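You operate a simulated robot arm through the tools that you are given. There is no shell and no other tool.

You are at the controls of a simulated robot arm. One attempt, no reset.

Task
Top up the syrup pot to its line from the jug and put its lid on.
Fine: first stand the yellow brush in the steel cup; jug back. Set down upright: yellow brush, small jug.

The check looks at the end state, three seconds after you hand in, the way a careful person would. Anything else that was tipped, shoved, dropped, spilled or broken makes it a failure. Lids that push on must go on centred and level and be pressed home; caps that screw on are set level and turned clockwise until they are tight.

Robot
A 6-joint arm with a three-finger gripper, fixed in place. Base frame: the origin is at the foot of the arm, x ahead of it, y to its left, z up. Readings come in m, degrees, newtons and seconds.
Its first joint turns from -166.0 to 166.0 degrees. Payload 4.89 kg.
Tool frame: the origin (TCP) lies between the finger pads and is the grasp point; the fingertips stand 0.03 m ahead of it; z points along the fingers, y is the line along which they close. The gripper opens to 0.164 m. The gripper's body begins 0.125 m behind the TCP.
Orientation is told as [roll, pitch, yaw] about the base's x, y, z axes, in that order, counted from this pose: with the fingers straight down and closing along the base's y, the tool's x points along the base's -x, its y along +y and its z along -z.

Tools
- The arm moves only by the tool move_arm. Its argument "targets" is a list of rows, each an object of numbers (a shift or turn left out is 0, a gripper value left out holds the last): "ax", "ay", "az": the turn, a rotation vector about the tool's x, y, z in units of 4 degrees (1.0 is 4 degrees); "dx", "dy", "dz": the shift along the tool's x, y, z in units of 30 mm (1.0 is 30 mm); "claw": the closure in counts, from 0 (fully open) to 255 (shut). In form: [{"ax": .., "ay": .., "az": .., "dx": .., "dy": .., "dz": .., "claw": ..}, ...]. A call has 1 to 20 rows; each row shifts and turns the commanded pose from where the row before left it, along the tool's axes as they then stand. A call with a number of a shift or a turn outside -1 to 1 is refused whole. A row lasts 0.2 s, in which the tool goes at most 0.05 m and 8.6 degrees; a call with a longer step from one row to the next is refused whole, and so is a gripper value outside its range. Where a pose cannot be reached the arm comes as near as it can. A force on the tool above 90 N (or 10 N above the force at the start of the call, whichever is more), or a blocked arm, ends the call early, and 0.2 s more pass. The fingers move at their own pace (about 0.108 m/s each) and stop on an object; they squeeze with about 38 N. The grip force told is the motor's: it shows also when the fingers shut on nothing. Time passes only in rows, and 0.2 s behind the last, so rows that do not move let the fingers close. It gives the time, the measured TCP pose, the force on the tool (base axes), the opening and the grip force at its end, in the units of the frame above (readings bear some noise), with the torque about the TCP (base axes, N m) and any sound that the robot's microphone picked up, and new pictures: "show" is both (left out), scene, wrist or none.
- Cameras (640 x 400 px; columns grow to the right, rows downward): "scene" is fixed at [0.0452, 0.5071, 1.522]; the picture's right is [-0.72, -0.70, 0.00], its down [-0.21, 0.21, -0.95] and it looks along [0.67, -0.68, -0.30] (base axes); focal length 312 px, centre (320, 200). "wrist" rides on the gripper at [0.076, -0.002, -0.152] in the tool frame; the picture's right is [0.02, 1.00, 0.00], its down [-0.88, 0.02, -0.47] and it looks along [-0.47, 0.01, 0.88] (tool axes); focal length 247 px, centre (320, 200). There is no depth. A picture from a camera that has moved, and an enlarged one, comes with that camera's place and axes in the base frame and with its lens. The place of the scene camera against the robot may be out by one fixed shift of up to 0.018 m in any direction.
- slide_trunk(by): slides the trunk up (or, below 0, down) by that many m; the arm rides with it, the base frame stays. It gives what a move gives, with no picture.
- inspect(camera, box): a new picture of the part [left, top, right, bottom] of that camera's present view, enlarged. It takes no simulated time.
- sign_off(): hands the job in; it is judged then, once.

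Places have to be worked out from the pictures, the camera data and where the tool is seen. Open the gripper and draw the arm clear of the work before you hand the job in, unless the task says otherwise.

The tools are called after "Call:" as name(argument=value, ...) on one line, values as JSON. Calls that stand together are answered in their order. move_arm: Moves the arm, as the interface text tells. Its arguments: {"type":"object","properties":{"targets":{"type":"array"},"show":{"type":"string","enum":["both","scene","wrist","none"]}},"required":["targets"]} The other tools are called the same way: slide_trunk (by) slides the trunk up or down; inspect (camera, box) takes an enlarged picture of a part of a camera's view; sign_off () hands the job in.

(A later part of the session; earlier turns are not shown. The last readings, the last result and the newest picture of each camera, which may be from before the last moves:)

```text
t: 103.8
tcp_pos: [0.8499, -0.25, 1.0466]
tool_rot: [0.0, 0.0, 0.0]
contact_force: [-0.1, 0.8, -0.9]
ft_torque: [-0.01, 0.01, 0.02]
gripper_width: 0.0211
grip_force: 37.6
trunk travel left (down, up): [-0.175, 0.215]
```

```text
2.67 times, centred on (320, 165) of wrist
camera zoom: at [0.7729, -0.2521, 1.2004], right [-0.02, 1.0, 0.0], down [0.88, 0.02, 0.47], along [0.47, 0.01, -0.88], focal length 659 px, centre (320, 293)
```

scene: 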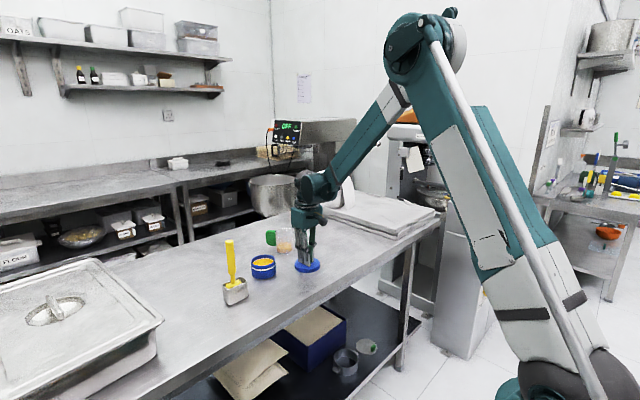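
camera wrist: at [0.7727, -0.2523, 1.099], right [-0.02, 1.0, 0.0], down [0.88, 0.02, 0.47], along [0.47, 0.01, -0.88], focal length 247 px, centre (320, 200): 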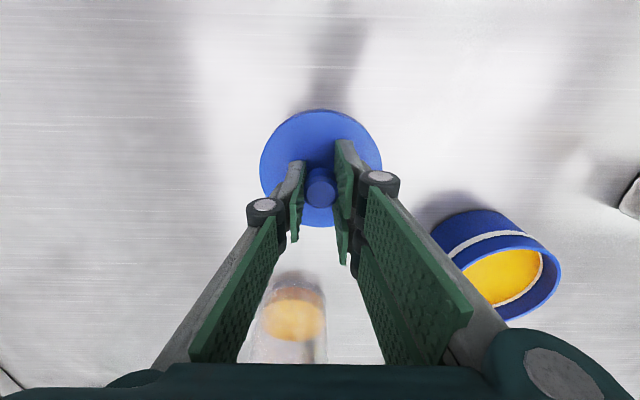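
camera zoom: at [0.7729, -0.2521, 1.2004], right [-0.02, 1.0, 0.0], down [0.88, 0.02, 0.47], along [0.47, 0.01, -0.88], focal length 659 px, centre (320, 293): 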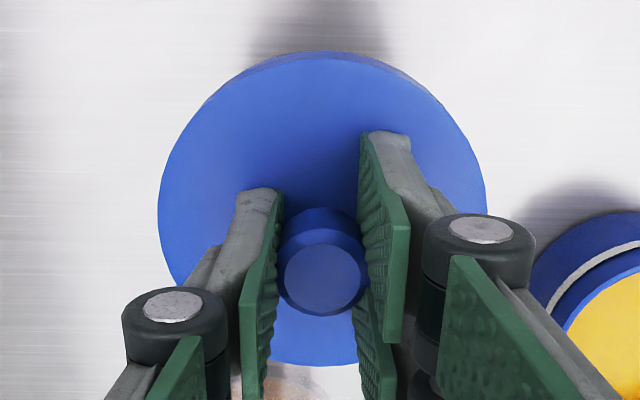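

Level and unchanged in grip. I'll carry it over the pot by the measured displacement (+0.075, +0.150).

Call:
move_arm(targets=[{"dx": -0.2, "dy": 0.4}, {"dx": -0.35, "dy": 0.7}, {"dx": -0.35, "dy": 0.7}, {"dx": -0.35, "dy": 0.7}, {"dx": -0.35, "dy": 0.7}, {"dx": -0.35, "dy": 0.7}, {"dx": -0.35, "dy": 0.7}, {"dx": -0.2, "dy": 0.4}, {}, {}], show="both")

Call:
inspect(camera="scene", box=[230, 210, 300, 290])

Call:
inspect(camera="wrist", box=[240, 80, 400, 240])

```text
t: 106.0
tcp_pos: [0.9237, -0.1001, 1.0492]
tool_rot: [-0.1, 0.0, 0.0]
contact_force: [0.3, 0.4, -0.8]
ft_torque: [-0.01, 0.02, 0.0]
gripper_width: 0.0211
grip_force: 37.4
trunk travel left (down, up): [-0.175, 0.215]
camera wrist: at [0.848, -0.1013, 1.201], right [-0.02, 1.0, 0.0], down [0.88, 0.02, 0.47], along [0.47, 0.01, -0.88], focal length 247 px, centre (320, 200)
```

scene: 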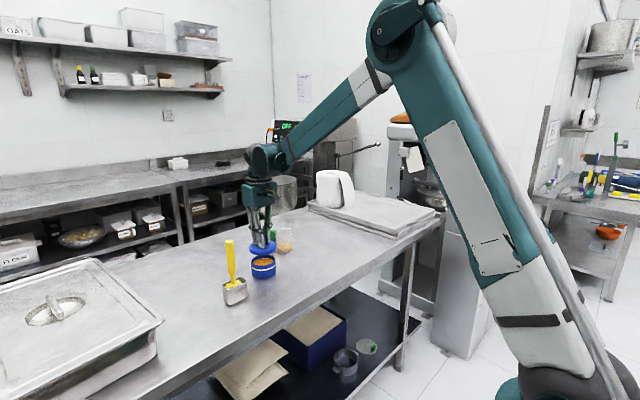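
wrist: 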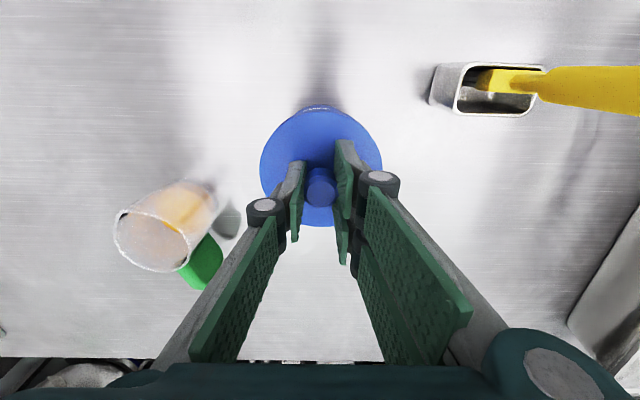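

```text
5.00 times, centred on (265, 250) of scene
camera zoom: at [0.0452, 0.5071, 1.522], right [-0.72, -0.7, 0.0], down [-0.21, 0.21, -0.95], along [0.67, -0.68, -0.3], focal length 1562 px, centre (595, -50)
```

zoom: 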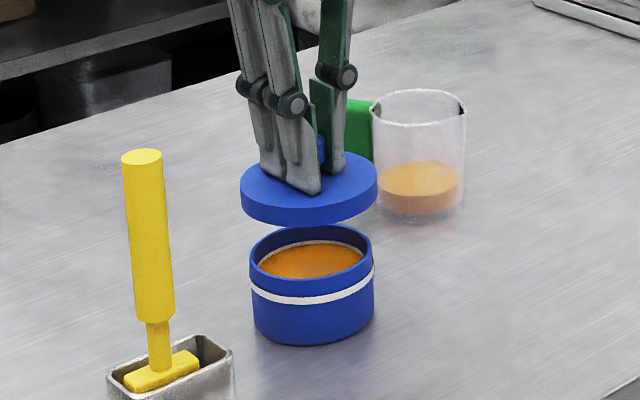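

```text
2.50 times, centred on (320, 160) of wrist
camera zoom: at [0.848, -0.1013, 1.201], right [-0.02, 1.0, 0.0], down [0.88, 0.02, 0.47], along [0.47, 0.01, -0.88], focal length 617 px, centre (320, 300)
```

zoom: 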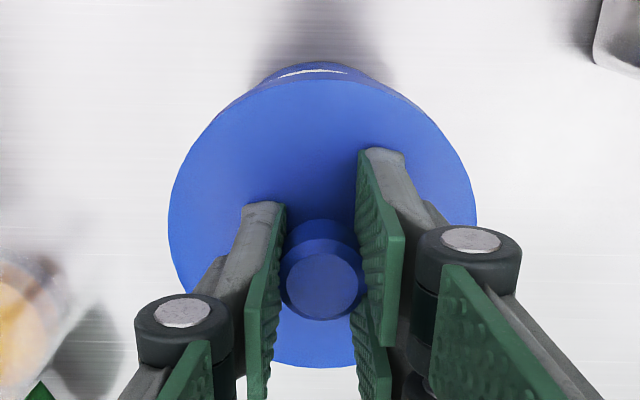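

The scene view shows the lid aligned sideways over the pot, and pot height suggests the rim is nearer z 0.952. I'll zoom in on the back arc of the pot and average TCP readings before lowering.

Call:
inspect(camera="wrist", box=[295, 95, 345, 125])

Call:
inspect(camera="scene", box=[245, 235, 281, 283])

Call:
move_arm(targets=[{}], show="none")

Call:
move_arm(targets=[{}], show="none")

Call:
move_arm(targets=[{}], show="none")

```text
12.80 times, centred on (320, 110) of wrist
camera zoom: at [0.848, -0.1013, 1.201], right [-0.02, 1.0, 0.0], down [0.88, 0.02, 0.47], along [0.47, 0.01, -0.88], focal length 3161 px, centre (320, 1352)
```

zoom: 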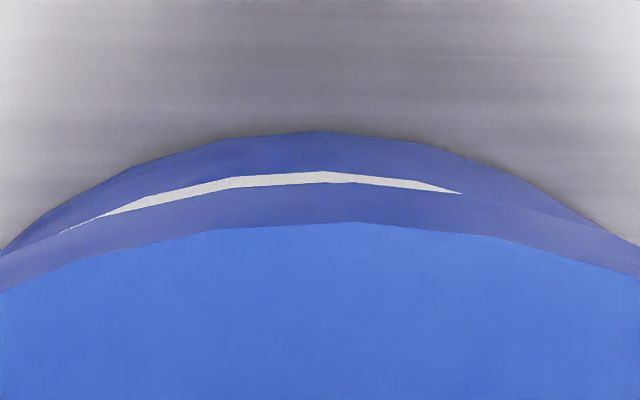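

```text
8.33 times, centred on (263, 259) of scene
camera zoom: at [0.0452, 0.5071, 1.522], right [-0.72, -0.7, 0.0], down [-0.21, 0.21, -0.95], along [0.67, -0.68, -0.3], focal length 2604 px, centre (795, -292)
```

zoom: 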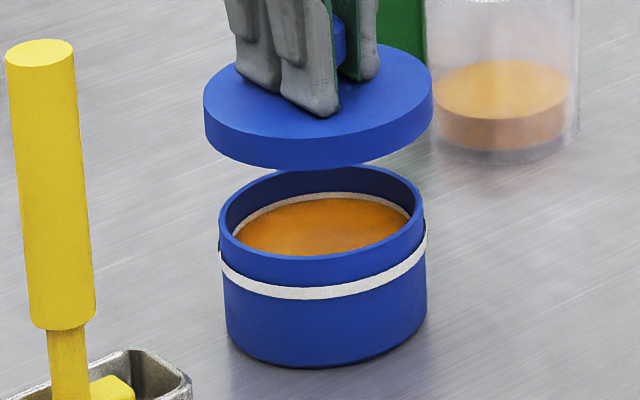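

```text
t: 106.4
tcp_pos: [0.9237, -0.1002, 1.0479]
tool_rot: [0.0, 0.0, 0.0]
contact_force: [-0.2, 0.6, -0.4]
ft_torque: [0.0, -0.01, 0.01]
gripper_width: 0.0211
grip_force: 38.1
trunk travel left (down, up): [-0.175, 0.215]
```

```text
t: 106.8
tcp_pos: [0.923, -0.1001, 1.0484]
tool_rot: [0.0, 0.0, 0.0]
contact_force: [0.2, -0.3, -0.4]
ft_torque: [0.0, 0.02, -0.02]
gripper_width: 0.0211
grip_force: 38.1
trunk travel left (down, up): [-0.175, 0.215]
```

```text
t: 107.2
tcp_pos: [0.9237, -0.0998, 1.0479]
tool_rot: [0.0, 0.0, 0.0]
contact_force: [0.1, -0.5, 0.2]
ft_torque: [0.02, 0.0, -0.01]
gripper_width: 0.021
grip_force: 37.6
trunk travel left (down, up): [-0.175, 0.215]
```

Several estimates agree the lid should shift about +2.7 mm in x and −1.5 mm in y. I'll apply that and lower 36 mm, stopping just above the rim.

Call:
move_arm(targets=[{"dx": -0.09, "dy": -0.05}, {}, {"dz": 0.3}, {"dz": 0.3}, {"dz": 0.3}, {"dz": 0.3}, {}, {}], show="wrist")

Call:
inspect(camera="scene", box=[245, 235, 281, 283])

Call:
inspect(camera="wrist", box=[295, 95, 345, 125])

```text
t: 109.0
tcp_pos: [0.9262, -0.101, 1.0117]
tool_rot: [0.0, 0.0, 0.0]
contact_force: [-0.5, 0.4, -0.8]
ft_torque: [0.0, -0.01, -0.03]
gripper_width: 0.021
grip_force: 37.8
trunk travel left (down, up): [-0.175, 0.215]
camera wrist: at [0.8501, -0.1039, 1.1648], right [-0.02, 1.0, 0.0], down [0.88, 0.02, 0.47], along [0.47, 0.01, -0.88], focal length 247 px, centre (320, 200)
```

wrist: 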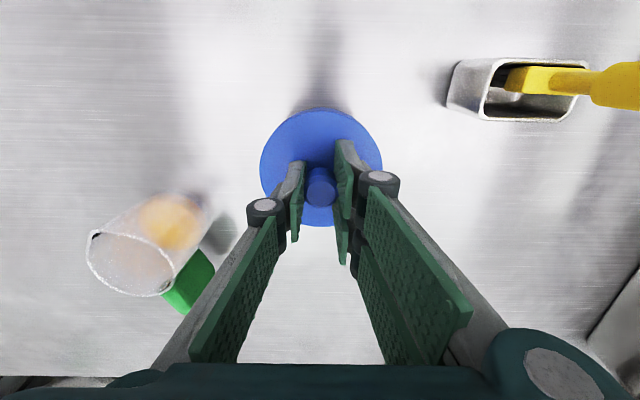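

```text
8.33 times, centred on (263, 259) of scene
camera zoom: at [0.0452, 0.5071, 1.522], right [-0.72, -0.7, 0.0], down [-0.21, 0.21, -0.95], along [0.67, -0.68, -0.3], focal length 2604 px, centre (795, -292)
```

zoom: 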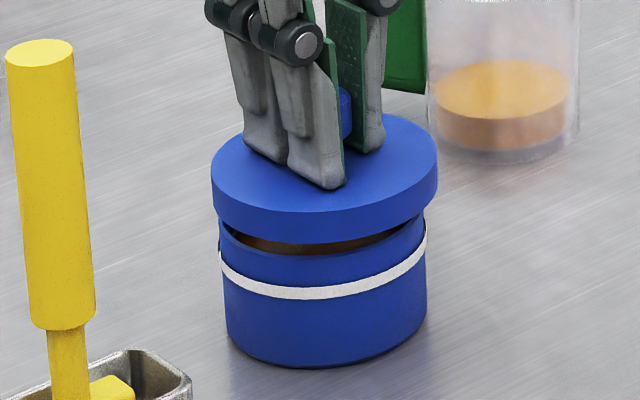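

```text
12.80 times, centred on (320, 110) of wrist
camera zoom: at [0.8501, -0.1039, 1.1648], right [-0.02, 1.0, 0.0], down [0.88, 0.02, 0.47], along [0.47, 0.01, -0.88], focal length 3161 px, centre (320, 1352)
```

zoom: 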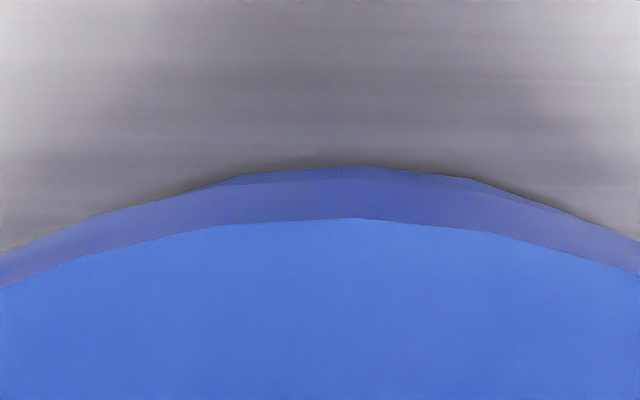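

The lid is just above the rim. I'll zoom in to compare left and right overhang precisely.

Call:
inspect(camera="scene", box=[266, 252, 284, 272])

Call:
inspect(camera="scene", box=[265, 252, 251, 272])

Call:
inspect(camera="scene", box=[246, 250, 264, 270])

```text
16.00 times, centred on (275, 262) of scene
camera zoom: at [0.0452, 0.5071, 1.522], right [-0.72, -0.7, 0.0], down [-0.21, 0.21, -0.95], along [0.67, -0.68, -0.3], focal length 5000 px, centre (1040, -792)
```

zoom: 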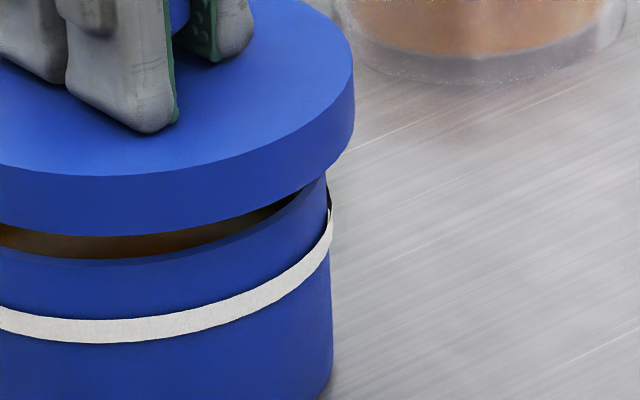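

```text
refused: the box must be [left, top, right, bottom]
```

```text
16.00 times, centred on (255, 260) of scene
camera zoom: at [0.0452, 0.5071, 1.522], right [-0.72, -0.7, 0.0], down [-0.21, 0.21, -0.95], along [0.67, -0.68, -0.3], focal length 5000 px, centre (1360, -760)
```

zoom: 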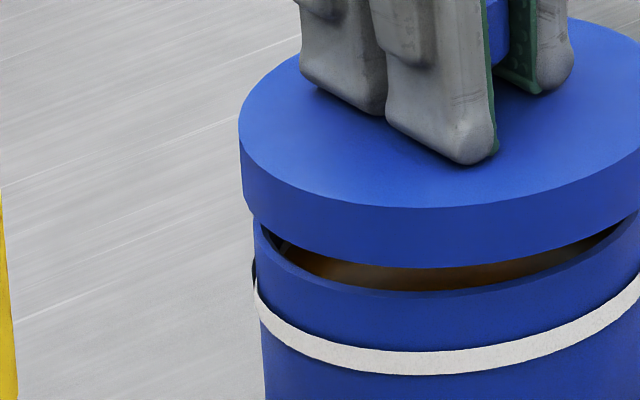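

The scene zoom suggests the lid sits about 2 mm to the image-right of the pot axis. I'll average the current readings before correcting.

Call:
move_arm(targets=[{}], show="none")

Call:
move_arm(targets=[{}], show="none")

Call:
move_arm(targets=[{}], show="wrist")

```text
t: 109.4
tcp_pos: [0.9273, -0.1019, 1.0107]
tool_rot: [-0.1, 0.0, 0.0]
contact_force: [-0.2, -0.1, -1.0]
ft_torque: [-0.02, 0.01, -0.01]
gripper_width: 0.0209
grip_force: 37.4
trunk travel left (down, up): [-0.175, 0.215]
```

```text
t: 109.8
tcp_pos: [0.9269, -0.1028, 1.0129]
tool_rot: [0.1, 0.0, 0.0]
contact_force: [0.0, -0.1, -0.2]
ft_torque: [0.02, -0.02, -0.01]
gripper_width: 0.021
grip_force: 38.4
trunk travel left (down, up): [-0.175, 0.215]
```

```text
t: 110.2
tcp_pos: [0.9257, -0.1019, 1.0126]
tool_rot: [0.1, -0.2, 0.1]
contact_force: [-0.1, 0.6, -0.6]
ft_torque: [-0.01, 0.0, 0.02]
gripper_width: 0.0212
grip_force: 38.0
trunk travel left (down, up): [-0.175, 0.215]
camera wrist: at [0.8501, -0.1039, 1.1649], right [-0.02, 1.0, 0.0], down [0.88, 0.02, 0.47], along [0.47, 0.01, -0.88], focal length 247 px, centre (320, 200)
```

wrist: 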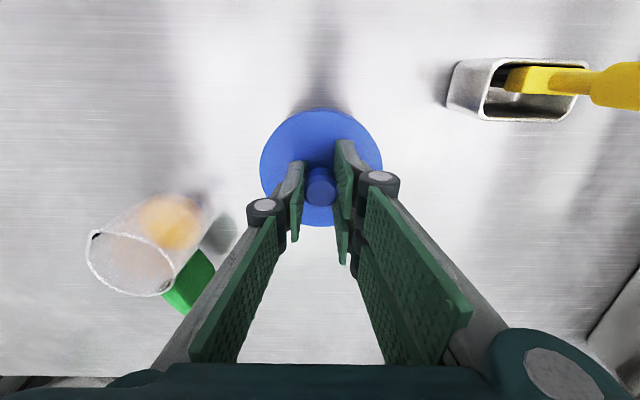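

The camera pose readout is stable and gives an exact TCP (0.926,-0.102,1.013). Recomputed, the lid needs about +1.2 mm x and +1.5 mm y, so I'll apply that and verify by the camera pose.

Call:
move_arm(targets=[{"dx": -0.04, "dy": 0.05}, {}, {}], show="wrist")

Call:
inspect(camera="scene", box=[266, 252, 284, 272])

Call:
inspect(camera="scene", box=[246, 250, 264, 270])

Call:
inspect(camera="wrist", box=[295, 95, 345, 125])

```text
t: 111.0
tcp_pos: [0.9281, -0.101, 1.0123]
tool_rot: [0.0, 0.1, 0.0]
contact_force: [0.2, 0.0, -0.8]
ft_torque: [-0.01, 0.02, 0.03]
gripper_width: 0.0213
grip_force: 37.8
trunk travel left (down, up): [-0.175, 0.215]
camera wrist: at [0.8515, -0.1021, 1.1648], right [-0.02, 1.0, 0.0], down [0.88, 0.02, 0.47], along [0.47, 0.01, -0.88], focal length 247 px, centre (320, 200)
```

wrist: 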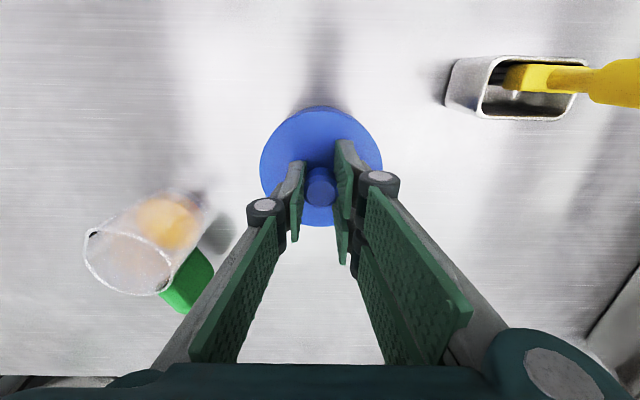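

```text
16.00 times, centred on (275, 262) of scene
camera zoom: at [0.0452, 0.5071, 1.522], right [-0.72, -0.7, 0.0], down [-0.21, 0.21, -0.95], along [0.67, -0.68, -0.3], focal length 5000 px, centre (1040, -792)
```

zoom: 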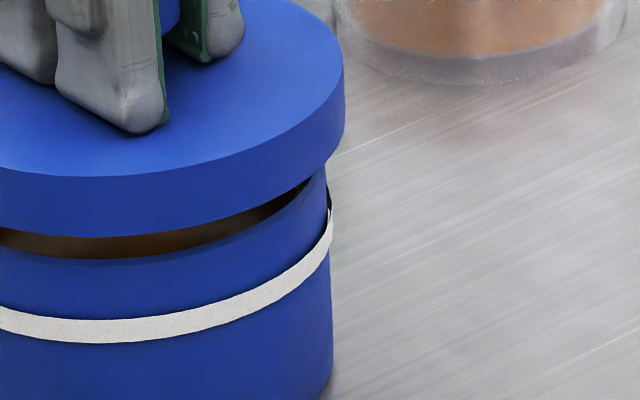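

```text
16.00 times, centred on (255, 260) of scene
camera zoom: at [0.0452, 0.5071, 1.522], right [-0.72, -0.7, 0.0], down [-0.21, 0.21, -0.95], along [0.67, -0.68, -0.3], focal length 5000 px, centre (1360, -760)
```

zoom: 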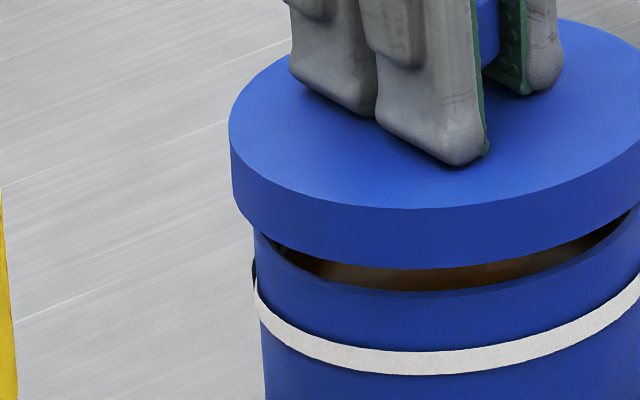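

```text
12.80 times, centred on (320, 110) of wrist
camera zoom: at [0.8515, -0.1021, 1.1648], right [-0.02, 1.0, 0.0], down [0.88, 0.02, 0.47], along [0.47, 0.01, -0.88], focal length 3161 px, centre (320, 1352)
```

zoom: 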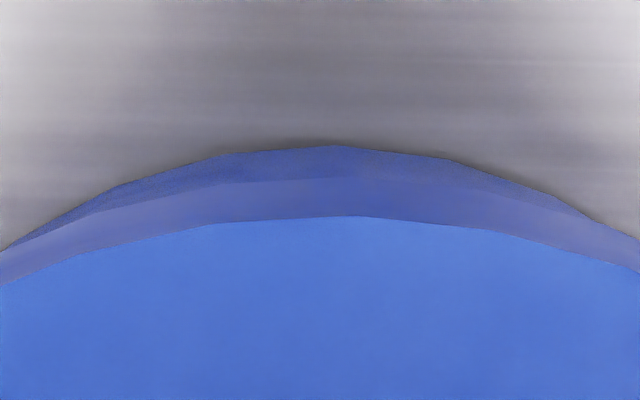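

Now centred to within about 0.5 mm in both views. I'll lower 9 mm, then step gently while watching force.

Call:
move_arm(targets=[{"dz": 0.15}, {"dz": 0.15}, {}], show="none")

Call:
move_arm(targets=[{"dz": 0.07}, {}], show="none")

Call:
inspect(camera="scene", box=[245, 235, 281, 283])

```text
t: 111.8
tcp_pos: [0.9279, -0.1002, 1.0023]
tool_rot: [0.0, 0.0, 0.0]
contact_force: [0.0, -0.3, 0.0]
ft_torque: [0.01, -0.03, 0.0]
gripper_width: 0.0209
grip_force: 37.4
trunk travel left (down, up): [-0.175, 0.215]
```

```text
t: 112.4
tcp_pos: [0.9269, -0.0996, 1.0016]
tool_rot: [0.0, 0.0, 0.0]
contact_force: [-0.6, 1.2, 0.2]
ft_torque: [0.03, -0.02, 0.01]
gripper_width: 0.0211
grip_force: 38.0
trunk travel left (down, up): [-0.175, 0.215]
```

```text
8.33 times, centred on (263, 259) of scene
camera zoom: at [0.0452, 0.5071, 1.522], right [-0.72, -0.7, 0.0], down [-0.21, 0.21, -0.95], along [0.67, -0.68, -0.3], focal length 2604 px, centre (795, -292)
```

zoom: 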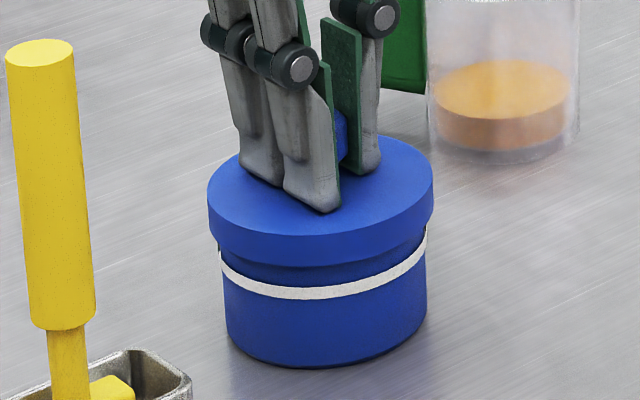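

No contact force yet and the lid bottom is about at rim level. I'll continue in 1.5 mm steps.

Call:
move_arm(targets=[{"dz": 0.05}, {}], show="none")

Call:
move_arm(targets=[{"dz": 0.05}, {}], show="none")

Call:
move_arm(targets=[{"dz": 0.05}, {}], show="none")

Call:
inspect(camera="scene", box=[245, 235, 281, 283])

```text
t: 113.0
tcp_pos: [0.9291, -0.0999, 0.9991]
tool_rot: [0.0, 0.1, 0.0]
contact_force: [-0.3, -0.5, -0.4]
ft_torque: [0.0, 0.02, -0.03]
gripper_width: 0.0213
grip_force: 37.9
trunk travel left (down, up): [-0.175, 0.215]
```

```text
t: 113.6
tcp_pos: [0.928, -0.0999, 0.997]
tool_rot: [0.0, 0.1, 0.1]
contact_force: [0.3, 0.1, -0.4]
ft_torque: [0.0, 0.0, -0.01]
gripper_width: 0.021
grip_force: 37.6
trunk travel left (down, up): [-0.175, 0.215]
```

```text
t: 114.2
tcp_pos: [0.9282, -0.0996, 0.997]
tool_rot: [-0.1, 0.0, -0.1]
contact_force: [0.3, 0.5, -0.3]
ft_torque: [-0.01, -0.03, -0.01]
gripper_width: 0.0211
grip_force: 38.4
trunk travel left (down, up): [-0.175, 0.215]
```

```text
8.33 times, centred on (263, 259) of scene
camera zoom: at [0.0452, 0.5071, 1.522], right [-0.72, -0.7, 0.0], down [-0.21, 0.21, -0.95], along [0.67, -0.68, -0.3], focal length 2604 px, centre (795, -292)
```

zoom: 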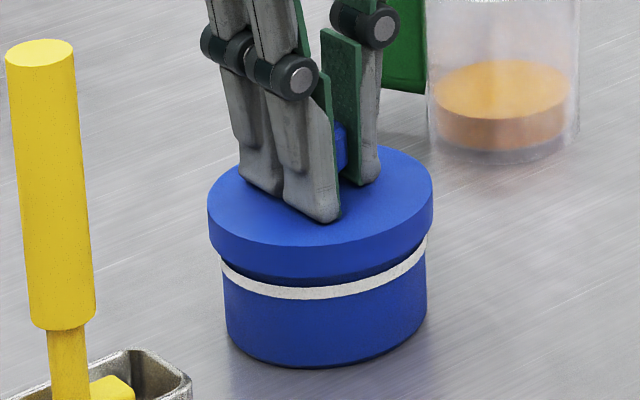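

The skirt is sliding over the rim freely. I'll continue down in small steps until resistance.

Call:
move_arm(targets=[{"dz": 0.05}, {}], show="none")

Call:
move_arm(targets=[{"dz": 0.05}, {}], show="none")

Call:
move_arm(targets=[{"dz": 0.05}, {}], show="wrist")

Call:
inspect(camera="scene", box=[245, 235, 281, 283])

```text
t: 114.8
tcp_pos: [0.9298, -0.0999, 0.9945]
tool_rot: [0.0, 0.1, 0.0]
contact_force: [-0.1, 0.4, -0.3]
ft_torque: [0.01, 0.02, -0.02]
gripper_width: 0.0212
grip_force: 38.0
trunk travel left (down, up): [-0.175, 0.215]
```

```text
t: 115.4
tcp_pos: [0.9286, -0.0998, 0.9933]
tool_rot: [-0.1, -0.1, -0.1]
contact_force: [0.4, 0.0, -1.0]
ft_torque: [-0.05, -0.03, 0.0]
gripper_width: 0.021
grip_force: 37.8
trunk travel left (down, up): [-0.175, 0.215]
```

```text
t: 116.0
tcp_pos: [0.9283, -0.0994, 0.9922]
tool_rot: [0.0, 0.0, 0.1]
contact_force: [-0.3, 0.3, -0.1]
ft_torque: [-0.01, -0.03, -0.04]
gripper_width: 0.021
grip_force: 37.5
trunk travel left (down, up): [-0.175, 0.215]
camera wrist: at [0.8518, -0.1013, 1.1446], right [-0.02, 1.0, 0.0], down [0.88, 0.02, 0.47], along [0.47, 0.01, -0.88], focal length 247 px, centre (320, 200)
```

wrist: 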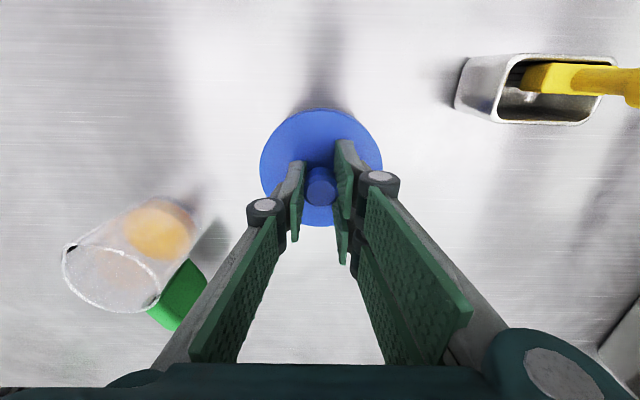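

```text
8.33 times, centred on (263, 259) of scene
camera zoom: at [0.0452, 0.5071, 1.522], right [-0.72, -0.7, 0.0], down [-0.21, 0.21, -0.95], along [0.67, -0.68, -0.3], focal length 2604 px, centre (795, -292)
```

zoom: 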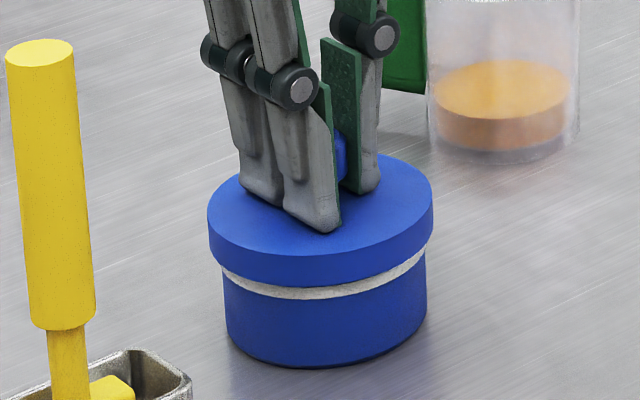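

Still free, with the skirt about 8–9 mm over the rim. I'll continue.

Call:
move_arm(targets=[{"dz": 0.04}, {}], show="none")

Call:
move_arm(targets=[{"dz": 0.04}, {}], show="none")

Call:
move_arm(targets=[{"dz": 0.04}, {}], show="none")

```text
t: 116.6
tcp_pos: [0.9292, -0.0982, 0.9911]
tool_rot: [0.0, -0.1, 0.0]
contact_force: [-0.6, 0.0, -0.6]
ft_torque: [0.0, 0.01, 0.0]
gripper_width: 0.0212
grip_force: 38.0
trunk travel left (down, up): [-0.175, 0.215]
```

```text
t: 117.2
tcp_pos: [0.928, -0.1, 0.9894]
tool_rot: [0.0, 0.0, 0.0]
contact_force: [0.1, -0.1, -0.2]
ft_torque: [-0.04, -0.03, -0.02]
gripper_width: 0.0213
grip_force: 38.4
trunk travel left (down, up): [-0.175, 0.215]
```

```text
t: 117.8
tcp_pos: [0.9297, -0.0998, 0.9895]
tool_rot: [-0.1, 0.0, 0.0]
contact_force: [7.9, 2.7, 22.4]
ft_torque: [0.05, 0.03, -0.05]
gripper_width: 0.0208
grip_force: 38.0
trunk travel left (down, up): [-0.175, 0.215]
```

Contact at 22 N with a small lateral component. I'll look before pressing further.

Call:
inspect(camera="scene", box=[245, 235, 281, 283])

Call:
inspect(camera="wrist", box=[240, 80, 400, 240])

```text
8.33 times, centred on (263, 259) of scene
camera zoom: at [0.0452, 0.5071, 1.522], right [-0.72, -0.7, 0.0], down [-0.21, 0.21, -0.95], along [0.67, -0.68, -0.3], focal length 2604 px, centre (795, -292)
```

zoom: 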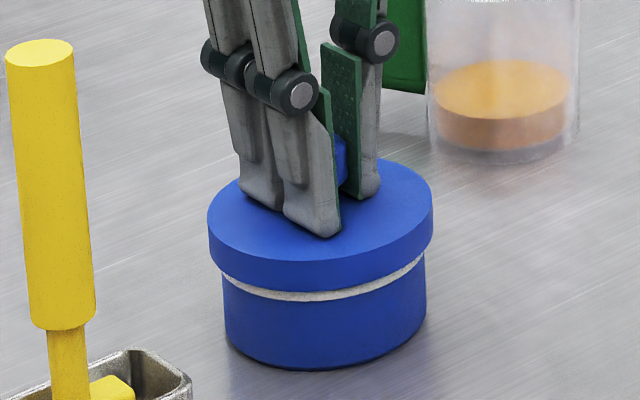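

```text
2.50 times, centred on (320, 160) of wrist
camera zoom: at [0.8521, -0.1015, 1.1418], right [-0.02, 1.0, 0.0], down [0.88, 0.02, 0.47], along [0.47, 0.01, -0.88], focal length 617 px, centre (320, 300)
```

zoom: 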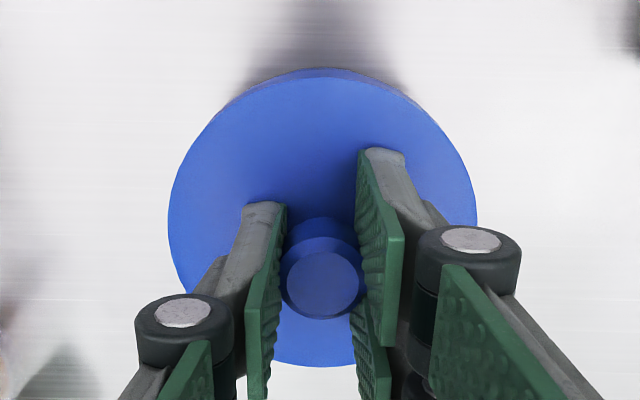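

Level. I'll press further in small increments, watching the force.

Call:
move_arm(targets=[{"dz": 0.03}, {}], show="none")

Call:
move_arm(targets=[{"dz": 0.03}, {}], show="none")

Call:
inspect(camera="scene", box=[245, 235, 281, 283])

```text
t: 118.4
tcp_pos: [0.9275, -0.0986, 0.9899]
tool_rot: [0.0, -0.1, 0.0]
contact_force: [11.1, 0.2, 33.6]
ft_torque: [0.02, -0.34, 0.0]
gripper_width: 0.0208
grip_force: 37.9
trunk travel left (down, up): [-0.175, 0.215]
```

```text
t: 119.0
tcp_pos: [0.9271, -0.1005, 0.9868]
tool_rot: [0.0, 0.0, 0.0]
contact_force: [10.9, -0.2, 36.6]
ft_torque: [0.03, -0.39, -0.03]
gripper_width: 0.0207
grip_force: 38.3
trunk travel left (down, up): [-0.175, 0.215]
```

```text
8.33 times, centred on (263, 259) of scene
camera zoom: at [0.0452, 0.5071, 1.522], right [-0.72, -0.7, 0.0], down [-0.21, 0.21, -0.95], along [0.67, -0.68, -0.3], focal length 2604 px, centre (795, -292)
```

zoom: 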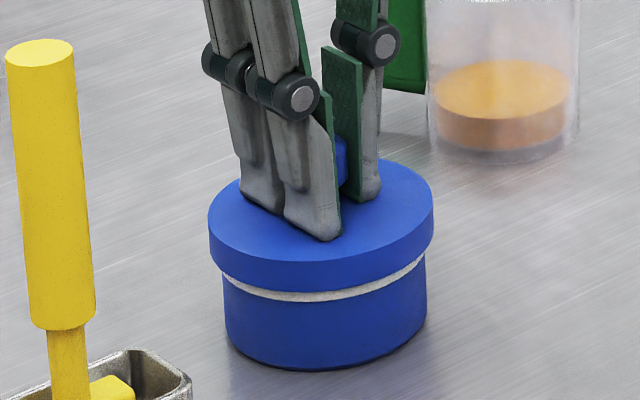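

There's an 11 N side force in +x, meaning the lid is pressing the pot slightly toward the robot. I'll ease the tool +1 mm in x and re-read.

Call:
move_arm(targets=[{"dx": -0.035}, {}], show="none")

Call:
move_arm(targets=[{"dx": -0.03, "dz": 0.02}, {}], show="none")

```text
t: 119.6
tcp_pos: [0.9283, -0.0995, 0.9883]
tool_rot: [-0.1, -0.1, 0.0]
contact_force: [-5.4, 1.9, 27.5]
ft_torque: [0.14, 0.37, -0.02]
gripper_width: 0.0211
grip_force: 37.8
trunk travel left (down, up): [-0.175, 0.215]
```

```text
t: 120.2
tcp_pos: [0.9279, -0.1, 0.9883]
tool_rot: [0.0, 0.0, 0.0]
contact_force: [-14.8, 1.0, 29.7]
ft_torque: [0.12, 0.88, 0.04]
gripper_width: 0.0209
grip_force: 38.6
trunk travel left (down, up): [-0.175, 0.215]
```

That overshot to −15 N. I'll back off 1.2 mm to null the side force, then press down.

Call:
move_arm(targets=[{"dx": 0.04}, {}], show="none")

Call:
move_arm(targets=[{"dz": 0.03}, {}], show="none")

Call:
move_arm(targets=[{"dz": 0.04}, {}], show="none")

```text
t: 120.8
tcp_pos: [0.9282, -0.0993, 0.987]
tool_rot: [0.0, 0.0, 0.1]
contact_force: [0.9, 0.0, 31.0]
ft_torque: [0.11, 0.1, 0.03]
gripper_width: 0.0209
grip_force: 38.4
trunk travel left (down, up): [-0.175, 0.215]
```

```text
t: 121.4
tcp_pos: [0.9284, -0.1001, 0.9873]
tool_rot: [0.1, -0.2, 0.0]
contact_force: [11.6, 0.9, 45.8]
ft_torque: [0.14, -0.53, 0.01]
gripper_width: 0.0209
grip_force: 38.3
trunk travel left (down, up): [-0.175, 0.215]
```

```text
t: 122.0
tcp_pos: [0.9274, -0.1006, 0.9866]
tool_rot: [0.0, -0.2, -0.1]
contact_force: [21.3, 0.8, 70.5]
ft_torque: [0.23, -0.81, -0.04]
gripper_width: 0.0212
grip_force: 37.8
trunk travel left (down, up): [-0.175, 0.215]
```

70 N pressed. I'll look at seating before going on.

Call:
inspect(camera="scene", box=[245, 235, 281, 283])

Call:
inspect(camera="wrist", box=[240, 80, 400, 240])

```text
8.33 times, centred on (263, 259) of scene
camera zoom: at [0.0452, 0.5071, 1.522], right [-0.72, -0.7, 0.0], down [-0.21, 0.21, -0.95], along [0.67, -0.68, -0.3], focal length 2604 px, centre (795, -292)
```

zoom: 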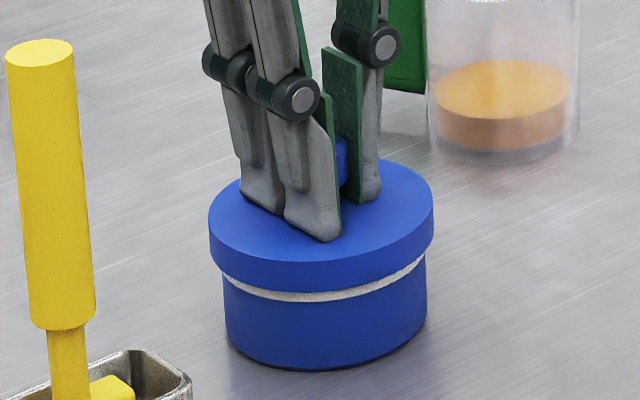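

```text
2.50 times, centred on (320, 160) of wrist
camera zoom: at [0.8512, -0.1014, 1.1397], right [-0.02, 1.0, 0.0], down [0.88, 0.02, 0.48], along [0.48, 0.01, -0.88], focal length 617 px, centre (320, 300)
```

zoom: 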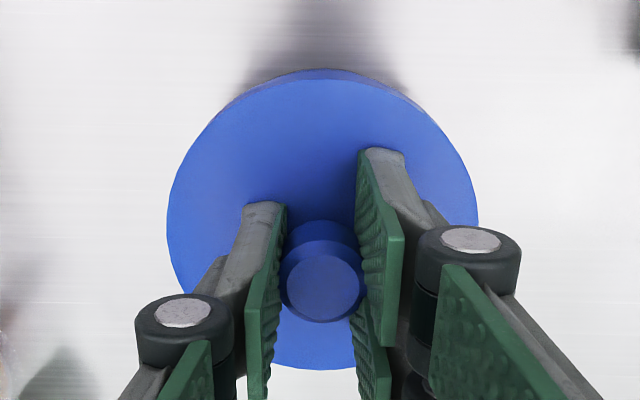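

The lid moved about 2 mm further under load and looks level. I'll relax the force, open gently in small steps, and check that nothing clings.

Call:
move_arm(targets=[{"dz": -0.07}, {"dz": -0.06}, {}], show="none")

Call:
move_arm(targets=[{"claw": 213}, {"claw": 206}, {}], show="wrist")

Call:
inspect(camera="wrist", box=[240, 80, 400, 240])

Call:
inspect(camera="scene", box=[245, 235, 281, 283])

```text
t: 122.8
tcp_pos: [0.9278, -0.0996, 0.9876]
tool_rot: [0.0, 0.0, 0.0]
contact_force: [6.9, 2.2, 15.1]
ft_torque: [0.21, -0.47, 0.0]
gripper_width: 0.0214
grip_force: 37.8
trunk travel left (down, up): [-0.175, 0.215]
```

```text
t: 123.6
tcp_pos: [0.9294, -0.0997, 0.9887]
tool_rot: [0.0, -0.1, -0.1]
contact_force: [-0.4, -1.8, 8.3]
ft_torque: [0.06, 0.07, 0.02]
gripper_width: 0.0296
grip_force: 0.1
trunk travel left (down, up): [-0.175, 0.215]
camera wrist: at [0.852, -0.1018, 1.141], right [-0.02, 1.0, 0.0], down [0.88, 0.02, 0.47], along [0.47, 0.01, -0.88], focal length 247 px, centre (320, 200)
```

wrist: 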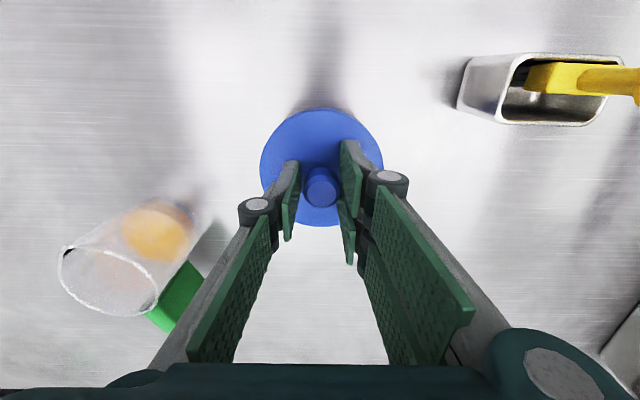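

```text
2.50 times, centred on (320, 160) of wrist
camera zoom: at [0.852, -0.1018, 1.141], right [-0.02, 1.0, 0.0], down [0.88, 0.02, 0.47], along [0.47, 0.01, -0.88], focal length 617 px, centre (320, 300)
```

zoom: 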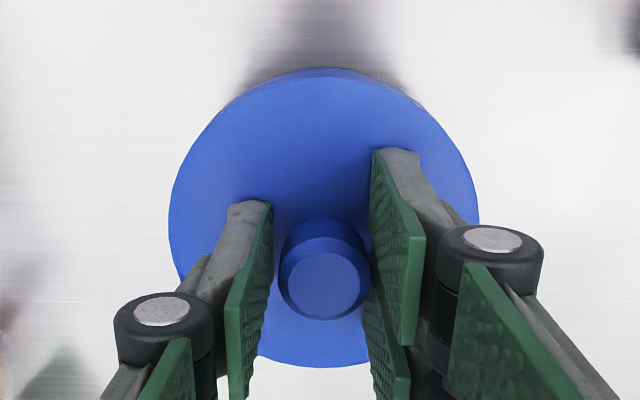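

```text
8.33 times, centred on (263, 259) of scene
camera zoom: at [0.0452, 0.5071, 1.522], right [-0.72, -0.7, 0.0], down [-0.21, 0.21, -0.95], along [0.67, -0.68, -0.3], focal length 2604 px, centre (795, -292)
```

zoom: 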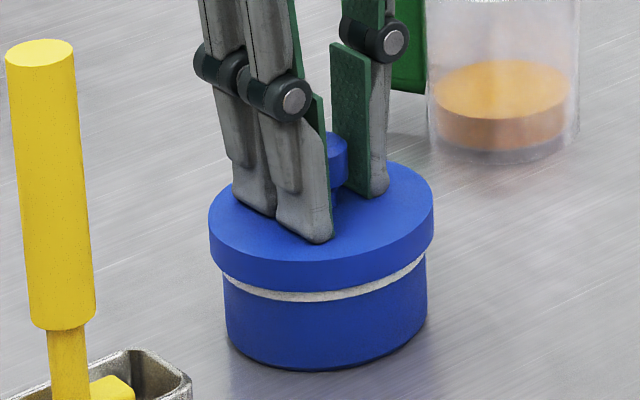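

The lid is free of the fingers, level, with its edge just at the white line as expected for a full seat. I'll open, rise above the knob, close the fingers and press straight down on the knob to be sure.

Call:
move_arm(targets=[{"claw": 170}, {"claw": 140}, {"dz": -0.4}, {"dz": -0.6}, {"dz": -0.8}, {"claw": 255}, {"claw": 255}, {"claw": 255}, {"claw": 255}], show="wrist")

Call:
inspect(camera="scene", box=[235, 215, 291, 283])

```text
t: 125.6
tcp_pos: [0.9283, -0.1012, 1.0428]
tool_rot: [0.0, 0.0, 0.0]
contact_force: [-0.2, -0.5, 0.9]
ft_torque: [-0.01, -0.01, -0.01]
gripper_width: 0.0001
grip_force: 38.1
trunk travel left (down, up): [-0.175, 0.215]
camera wrist: at [0.852, -0.1024, 1.1949], right [-0.02, 1.0, 0.0], down [0.88, 0.02, 0.47], along [0.47, 0.01, -0.88], focal length 247 px, centre (320, 200)
```

wrist: 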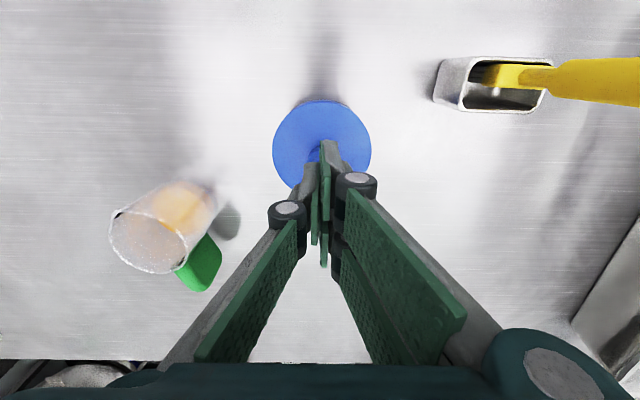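

```text
5.88 times, centred on (263, 249) of scene
camera zoom: at [0.0452, 0.5071, 1.522], right [-0.72, -0.7, 0.0], down [-0.21, 0.21, -0.95], along [0.67, -0.68, -0.3], focal length 1838 px, centre (655, -88)
```

zoom: 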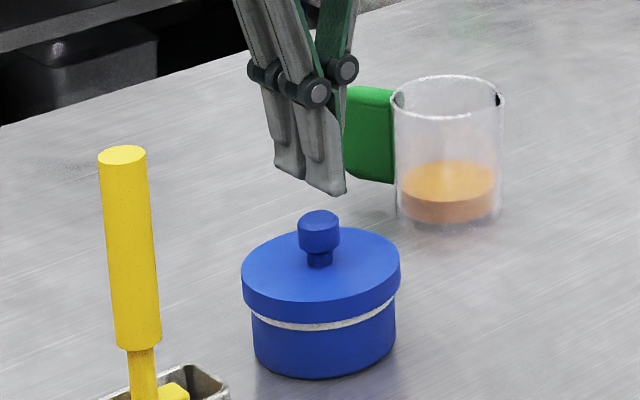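

The lid sits level and centred. I'll lower the closed fingertips onto the knob and press in steps.

Call:
move_arm(targets=[{"dz": 0.4}, {"dz": 0.3}, {}], show="none")

Call:
move_arm(targets=[{"dz": 0.1}, {"dz": 0.1}, {}], show="none")

```text
t: 126.4
tcp_pos: [0.9284, -0.1008, 1.0203]
tool_rot: [0.0, 0.0, 0.0]
contact_force: [0.5, -0.7, -0.1]
ft_torque: [0.0, 0.04, 0.0]
gripper_width: 0.0
grip_force: 38.2
trunk travel left (down, up): [-0.175, 0.215]
```

```text
t: 127.2
tcp_pos: [0.9292, -0.1, 1.0161]
tool_rot: [0.0, -0.1, 0.0]
contact_force: [5.0, -0.7, 21.5]
ft_torque: [-0.02, -0.13, 0.03]
gripper_width: 0.0061
grip_force: 38.3
trunk travel left (down, up): [-0.175, 0.215]
```

Contact at 21 N, but the fingers spread 6 mm, so I'll check how they sit on the knob.

Call:
inspect(camera="scene", box=[245, 225, 281, 273])

Call:
inspect(camera="wrist", box=[260, 90, 380, 220])

```text
8.33 times, centred on (263, 249) of scene
camera zoom: at [0.0452, 0.5071, 1.522], right [-0.72, -0.7, 0.0], down [-0.21, 0.21, -0.95], along [0.67, -0.68, -0.3], focal length 2604 px, centre (795, -208)
```

zoom: 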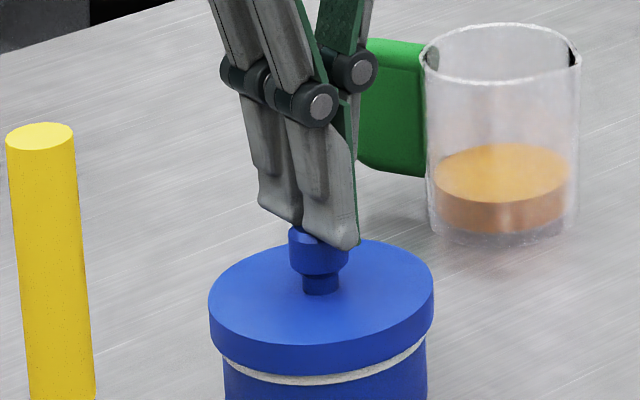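

```text
3.08 times, centred on (320, 155) of wrist
camera zoom: at [0.8518, -0.1021, 1.1688], right [-0.02, 1.0, 0.0], down [0.88, 0.02, 0.47], along [0.47, 0.01, -0.88], focal length 760 px, centre (320, 338)
```

zoom: 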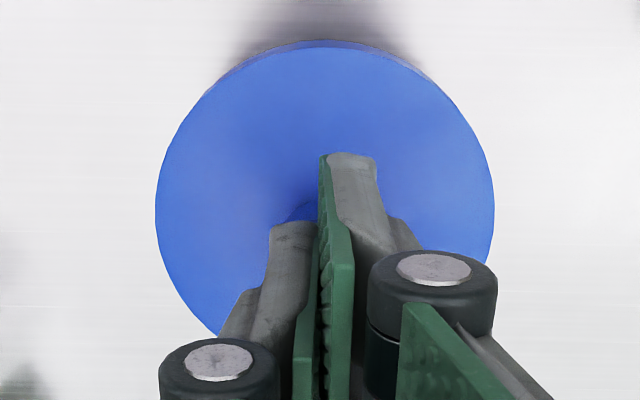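

Fingers are wedging on the knob's chamfer. Instead I'll straddle the knob with the fingers slightly open and press the disc itself, evenly on both sides.

Call:
move_arm(targets=[{"dz": -0.5}, {"claw": 195}, {"claw": 195}, {"claw": 195}, {"dz": 0.5}, {"dz": 0.5}, {"dz": 0.3}, {}], show="wrist")

Call:
inspect(camera="wrist", box=[260, 90, 380, 220])

```text
t: 129.0
tcp_pos: [0.9268, -0.1014, 0.9926]
tool_rot: [0.1, 0.1, 0.0]
contact_force: [-0.4, -1.4, 0.0]
ft_torque: [0.0, 0.01, 0.04]
gripper_width: 0.0388
grip_force: 0.0
trunk travel left (down, up): [-0.175, 0.215]
camera wrist: at [0.8517, -0.1026, 1.1437], right [-0.02, 1.0, 0.0], down [0.88, 0.02, 0.47], along [0.47, 0.01, -0.88], focal length 247 px, centre (320, 200)
```

wrist: 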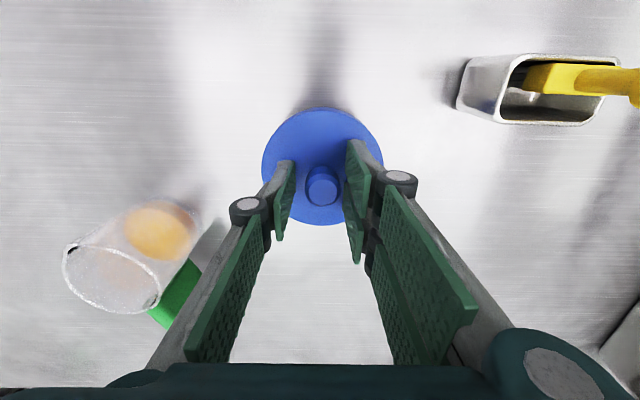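

```text
3.08 times, centred on (320, 155) of wrist
camera zoom: at [0.8517, -0.1026, 1.1437], right [-0.02, 1.0, 0.0], down [0.88, 0.02, 0.47], along [0.47, 0.01, -0.88], focal length 760 px, centre (320, 338)
```

zoom: 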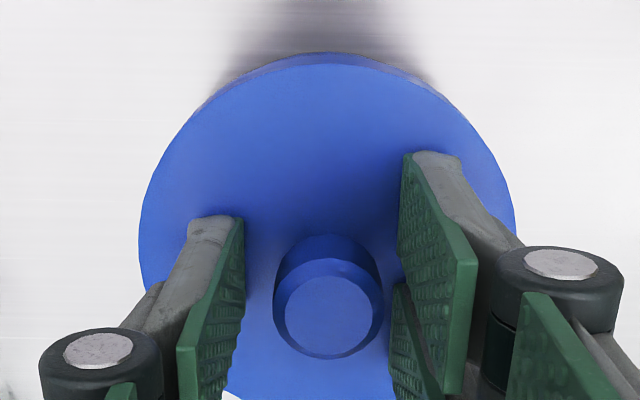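

Well placed straddling the knob. I'll press the disc down in small steps.

Call:
move_arm(targets=[{"dz": 0.08}, {"dz": 0.05}, {}], show="none")

Call:
move_arm(targets=[{"dz": 0.06}, {}], show="none")

Call:
move_arm(targets=[{"dz": 0.06}, {}], show="none")

```text
t: 129.8
tcp_pos: [0.929, -0.1003, 0.9869]
tool_rot: [-0.1, -0.1, 0.0]
contact_force: [6.3, -0.2, 20.8]
ft_torque: [0.16, -0.18, -0.06]
gripper_width: 0.0385
grip_force: 0.0
trunk travel left (down, up): [-0.175, 0.215]
```

```text
t: 130.4
tcp_pos: [0.9284, -0.101, 0.987]
tool_rot: [0.0, -0.2, -0.1]
contact_force: [13.2, 2.0, 59.1]
ft_torque: [0.16, -0.32, -0.06]
gripper_width: 0.0397
grip_force: 10.6
trunk travel left (down, up): [-0.175, 0.215]
```

```text
t: 131.0
tcp_pos: [0.9258, -0.1002, 0.9866]
tool_rot: [0.0, -0.1, 0.0]
contact_force: [9.9, 2.6, 82.0]
ft_torque: [0.1, -0.19, -0.06]
gripper_width: 0.0397
grip_force: 20.0
trunk travel left (down, up): [-0.175, 0.215]
```

Pressed at 82 N with no further travel, so the lid is home. I'll back off straight up and inspect.

Call:
move_arm(targets=[{"dz": -0.15}, {"dz": -0.2}, {"dz": -0.5}, {"dz": -0.8}, {"dz": -1}, {"dz": -1}, {"dz": -1}, {}], show="wrist")

Call:
inspect(camera="scene", box=[245, 235, 281, 283])

Call:
inspect(camera="scene", box=[210, 200, 350, 310])

Call:
inspect(camera="wrist", box=[250, 80, 390, 200])

```text
t: 132.8
tcp_pos: [0.9282, -0.1008, 1.1251]
tool_rot: [0.1, 0.0, 0.0]
contact_force: [-0.6, -0.4, 0.5]
ft_torque: [0.03, -0.05, -0.01]
gripper_width: 0.0385
grip_force: 0.0
trunk travel left (down, up): [-0.175, 0.215]
camera wrist: at [0.8525, -0.1024, 1.2773], right [-0.02, 1.0, 0.0], down [0.88, 0.02, 0.47], along [0.47, 0.01, -0.88], focal length 247 px, centre (320, 200)
```

wrist: 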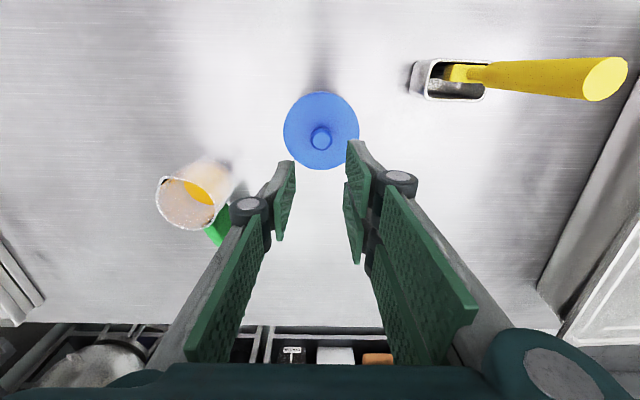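

```text
8.33 times, centred on (263, 259) of scene
camera zoom: at [0.0452, 0.5071, 1.522], right [-0.72, -0.7, 0.0], down [-0.21, 0.21, -0.95], along [0.67, -0.68, -0.3], focal length 2604 px, centre (795, -292)
```

zoom: 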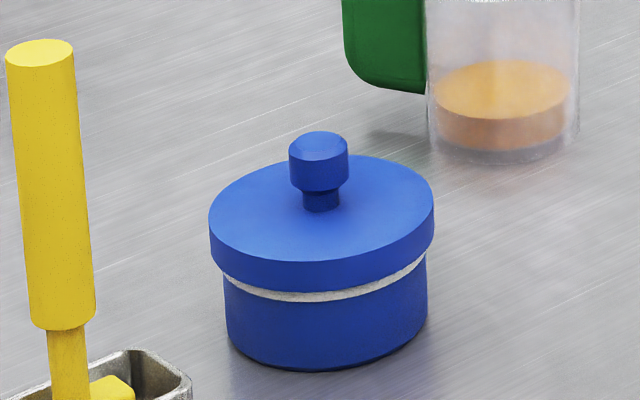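

```text
3.64 times, centred on (280, 255) of scene
camera zoom: at [0.0452, 0.5071, 1.522], right [-0.72, -0.7, 0.0], down [-0.21, 0.21, -0.95], along [0.67, -0.68, -0.3], focal length 1136 px, centre (466, 0)
```

zoom: 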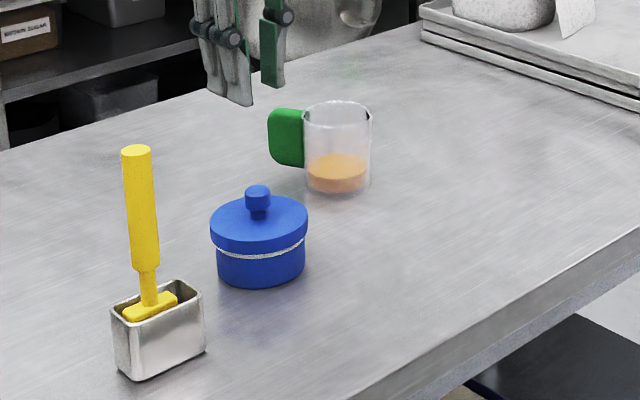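

```text
3.33 times, centred on (320, 140) of wrist
camera zoom: at [0.8525, -0.1024, 1.2773], right [-0.02, 1.0, 0.0], down [0.88, 0.02, 0.47], along [0.47, 0.01, -0.88], focal length 823 px, centre (320, 400)
```

zoom: 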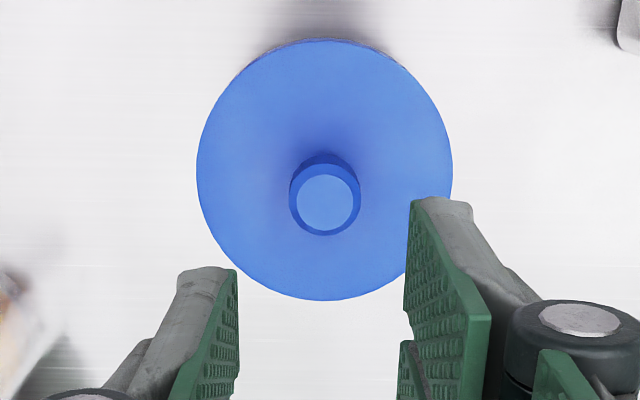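

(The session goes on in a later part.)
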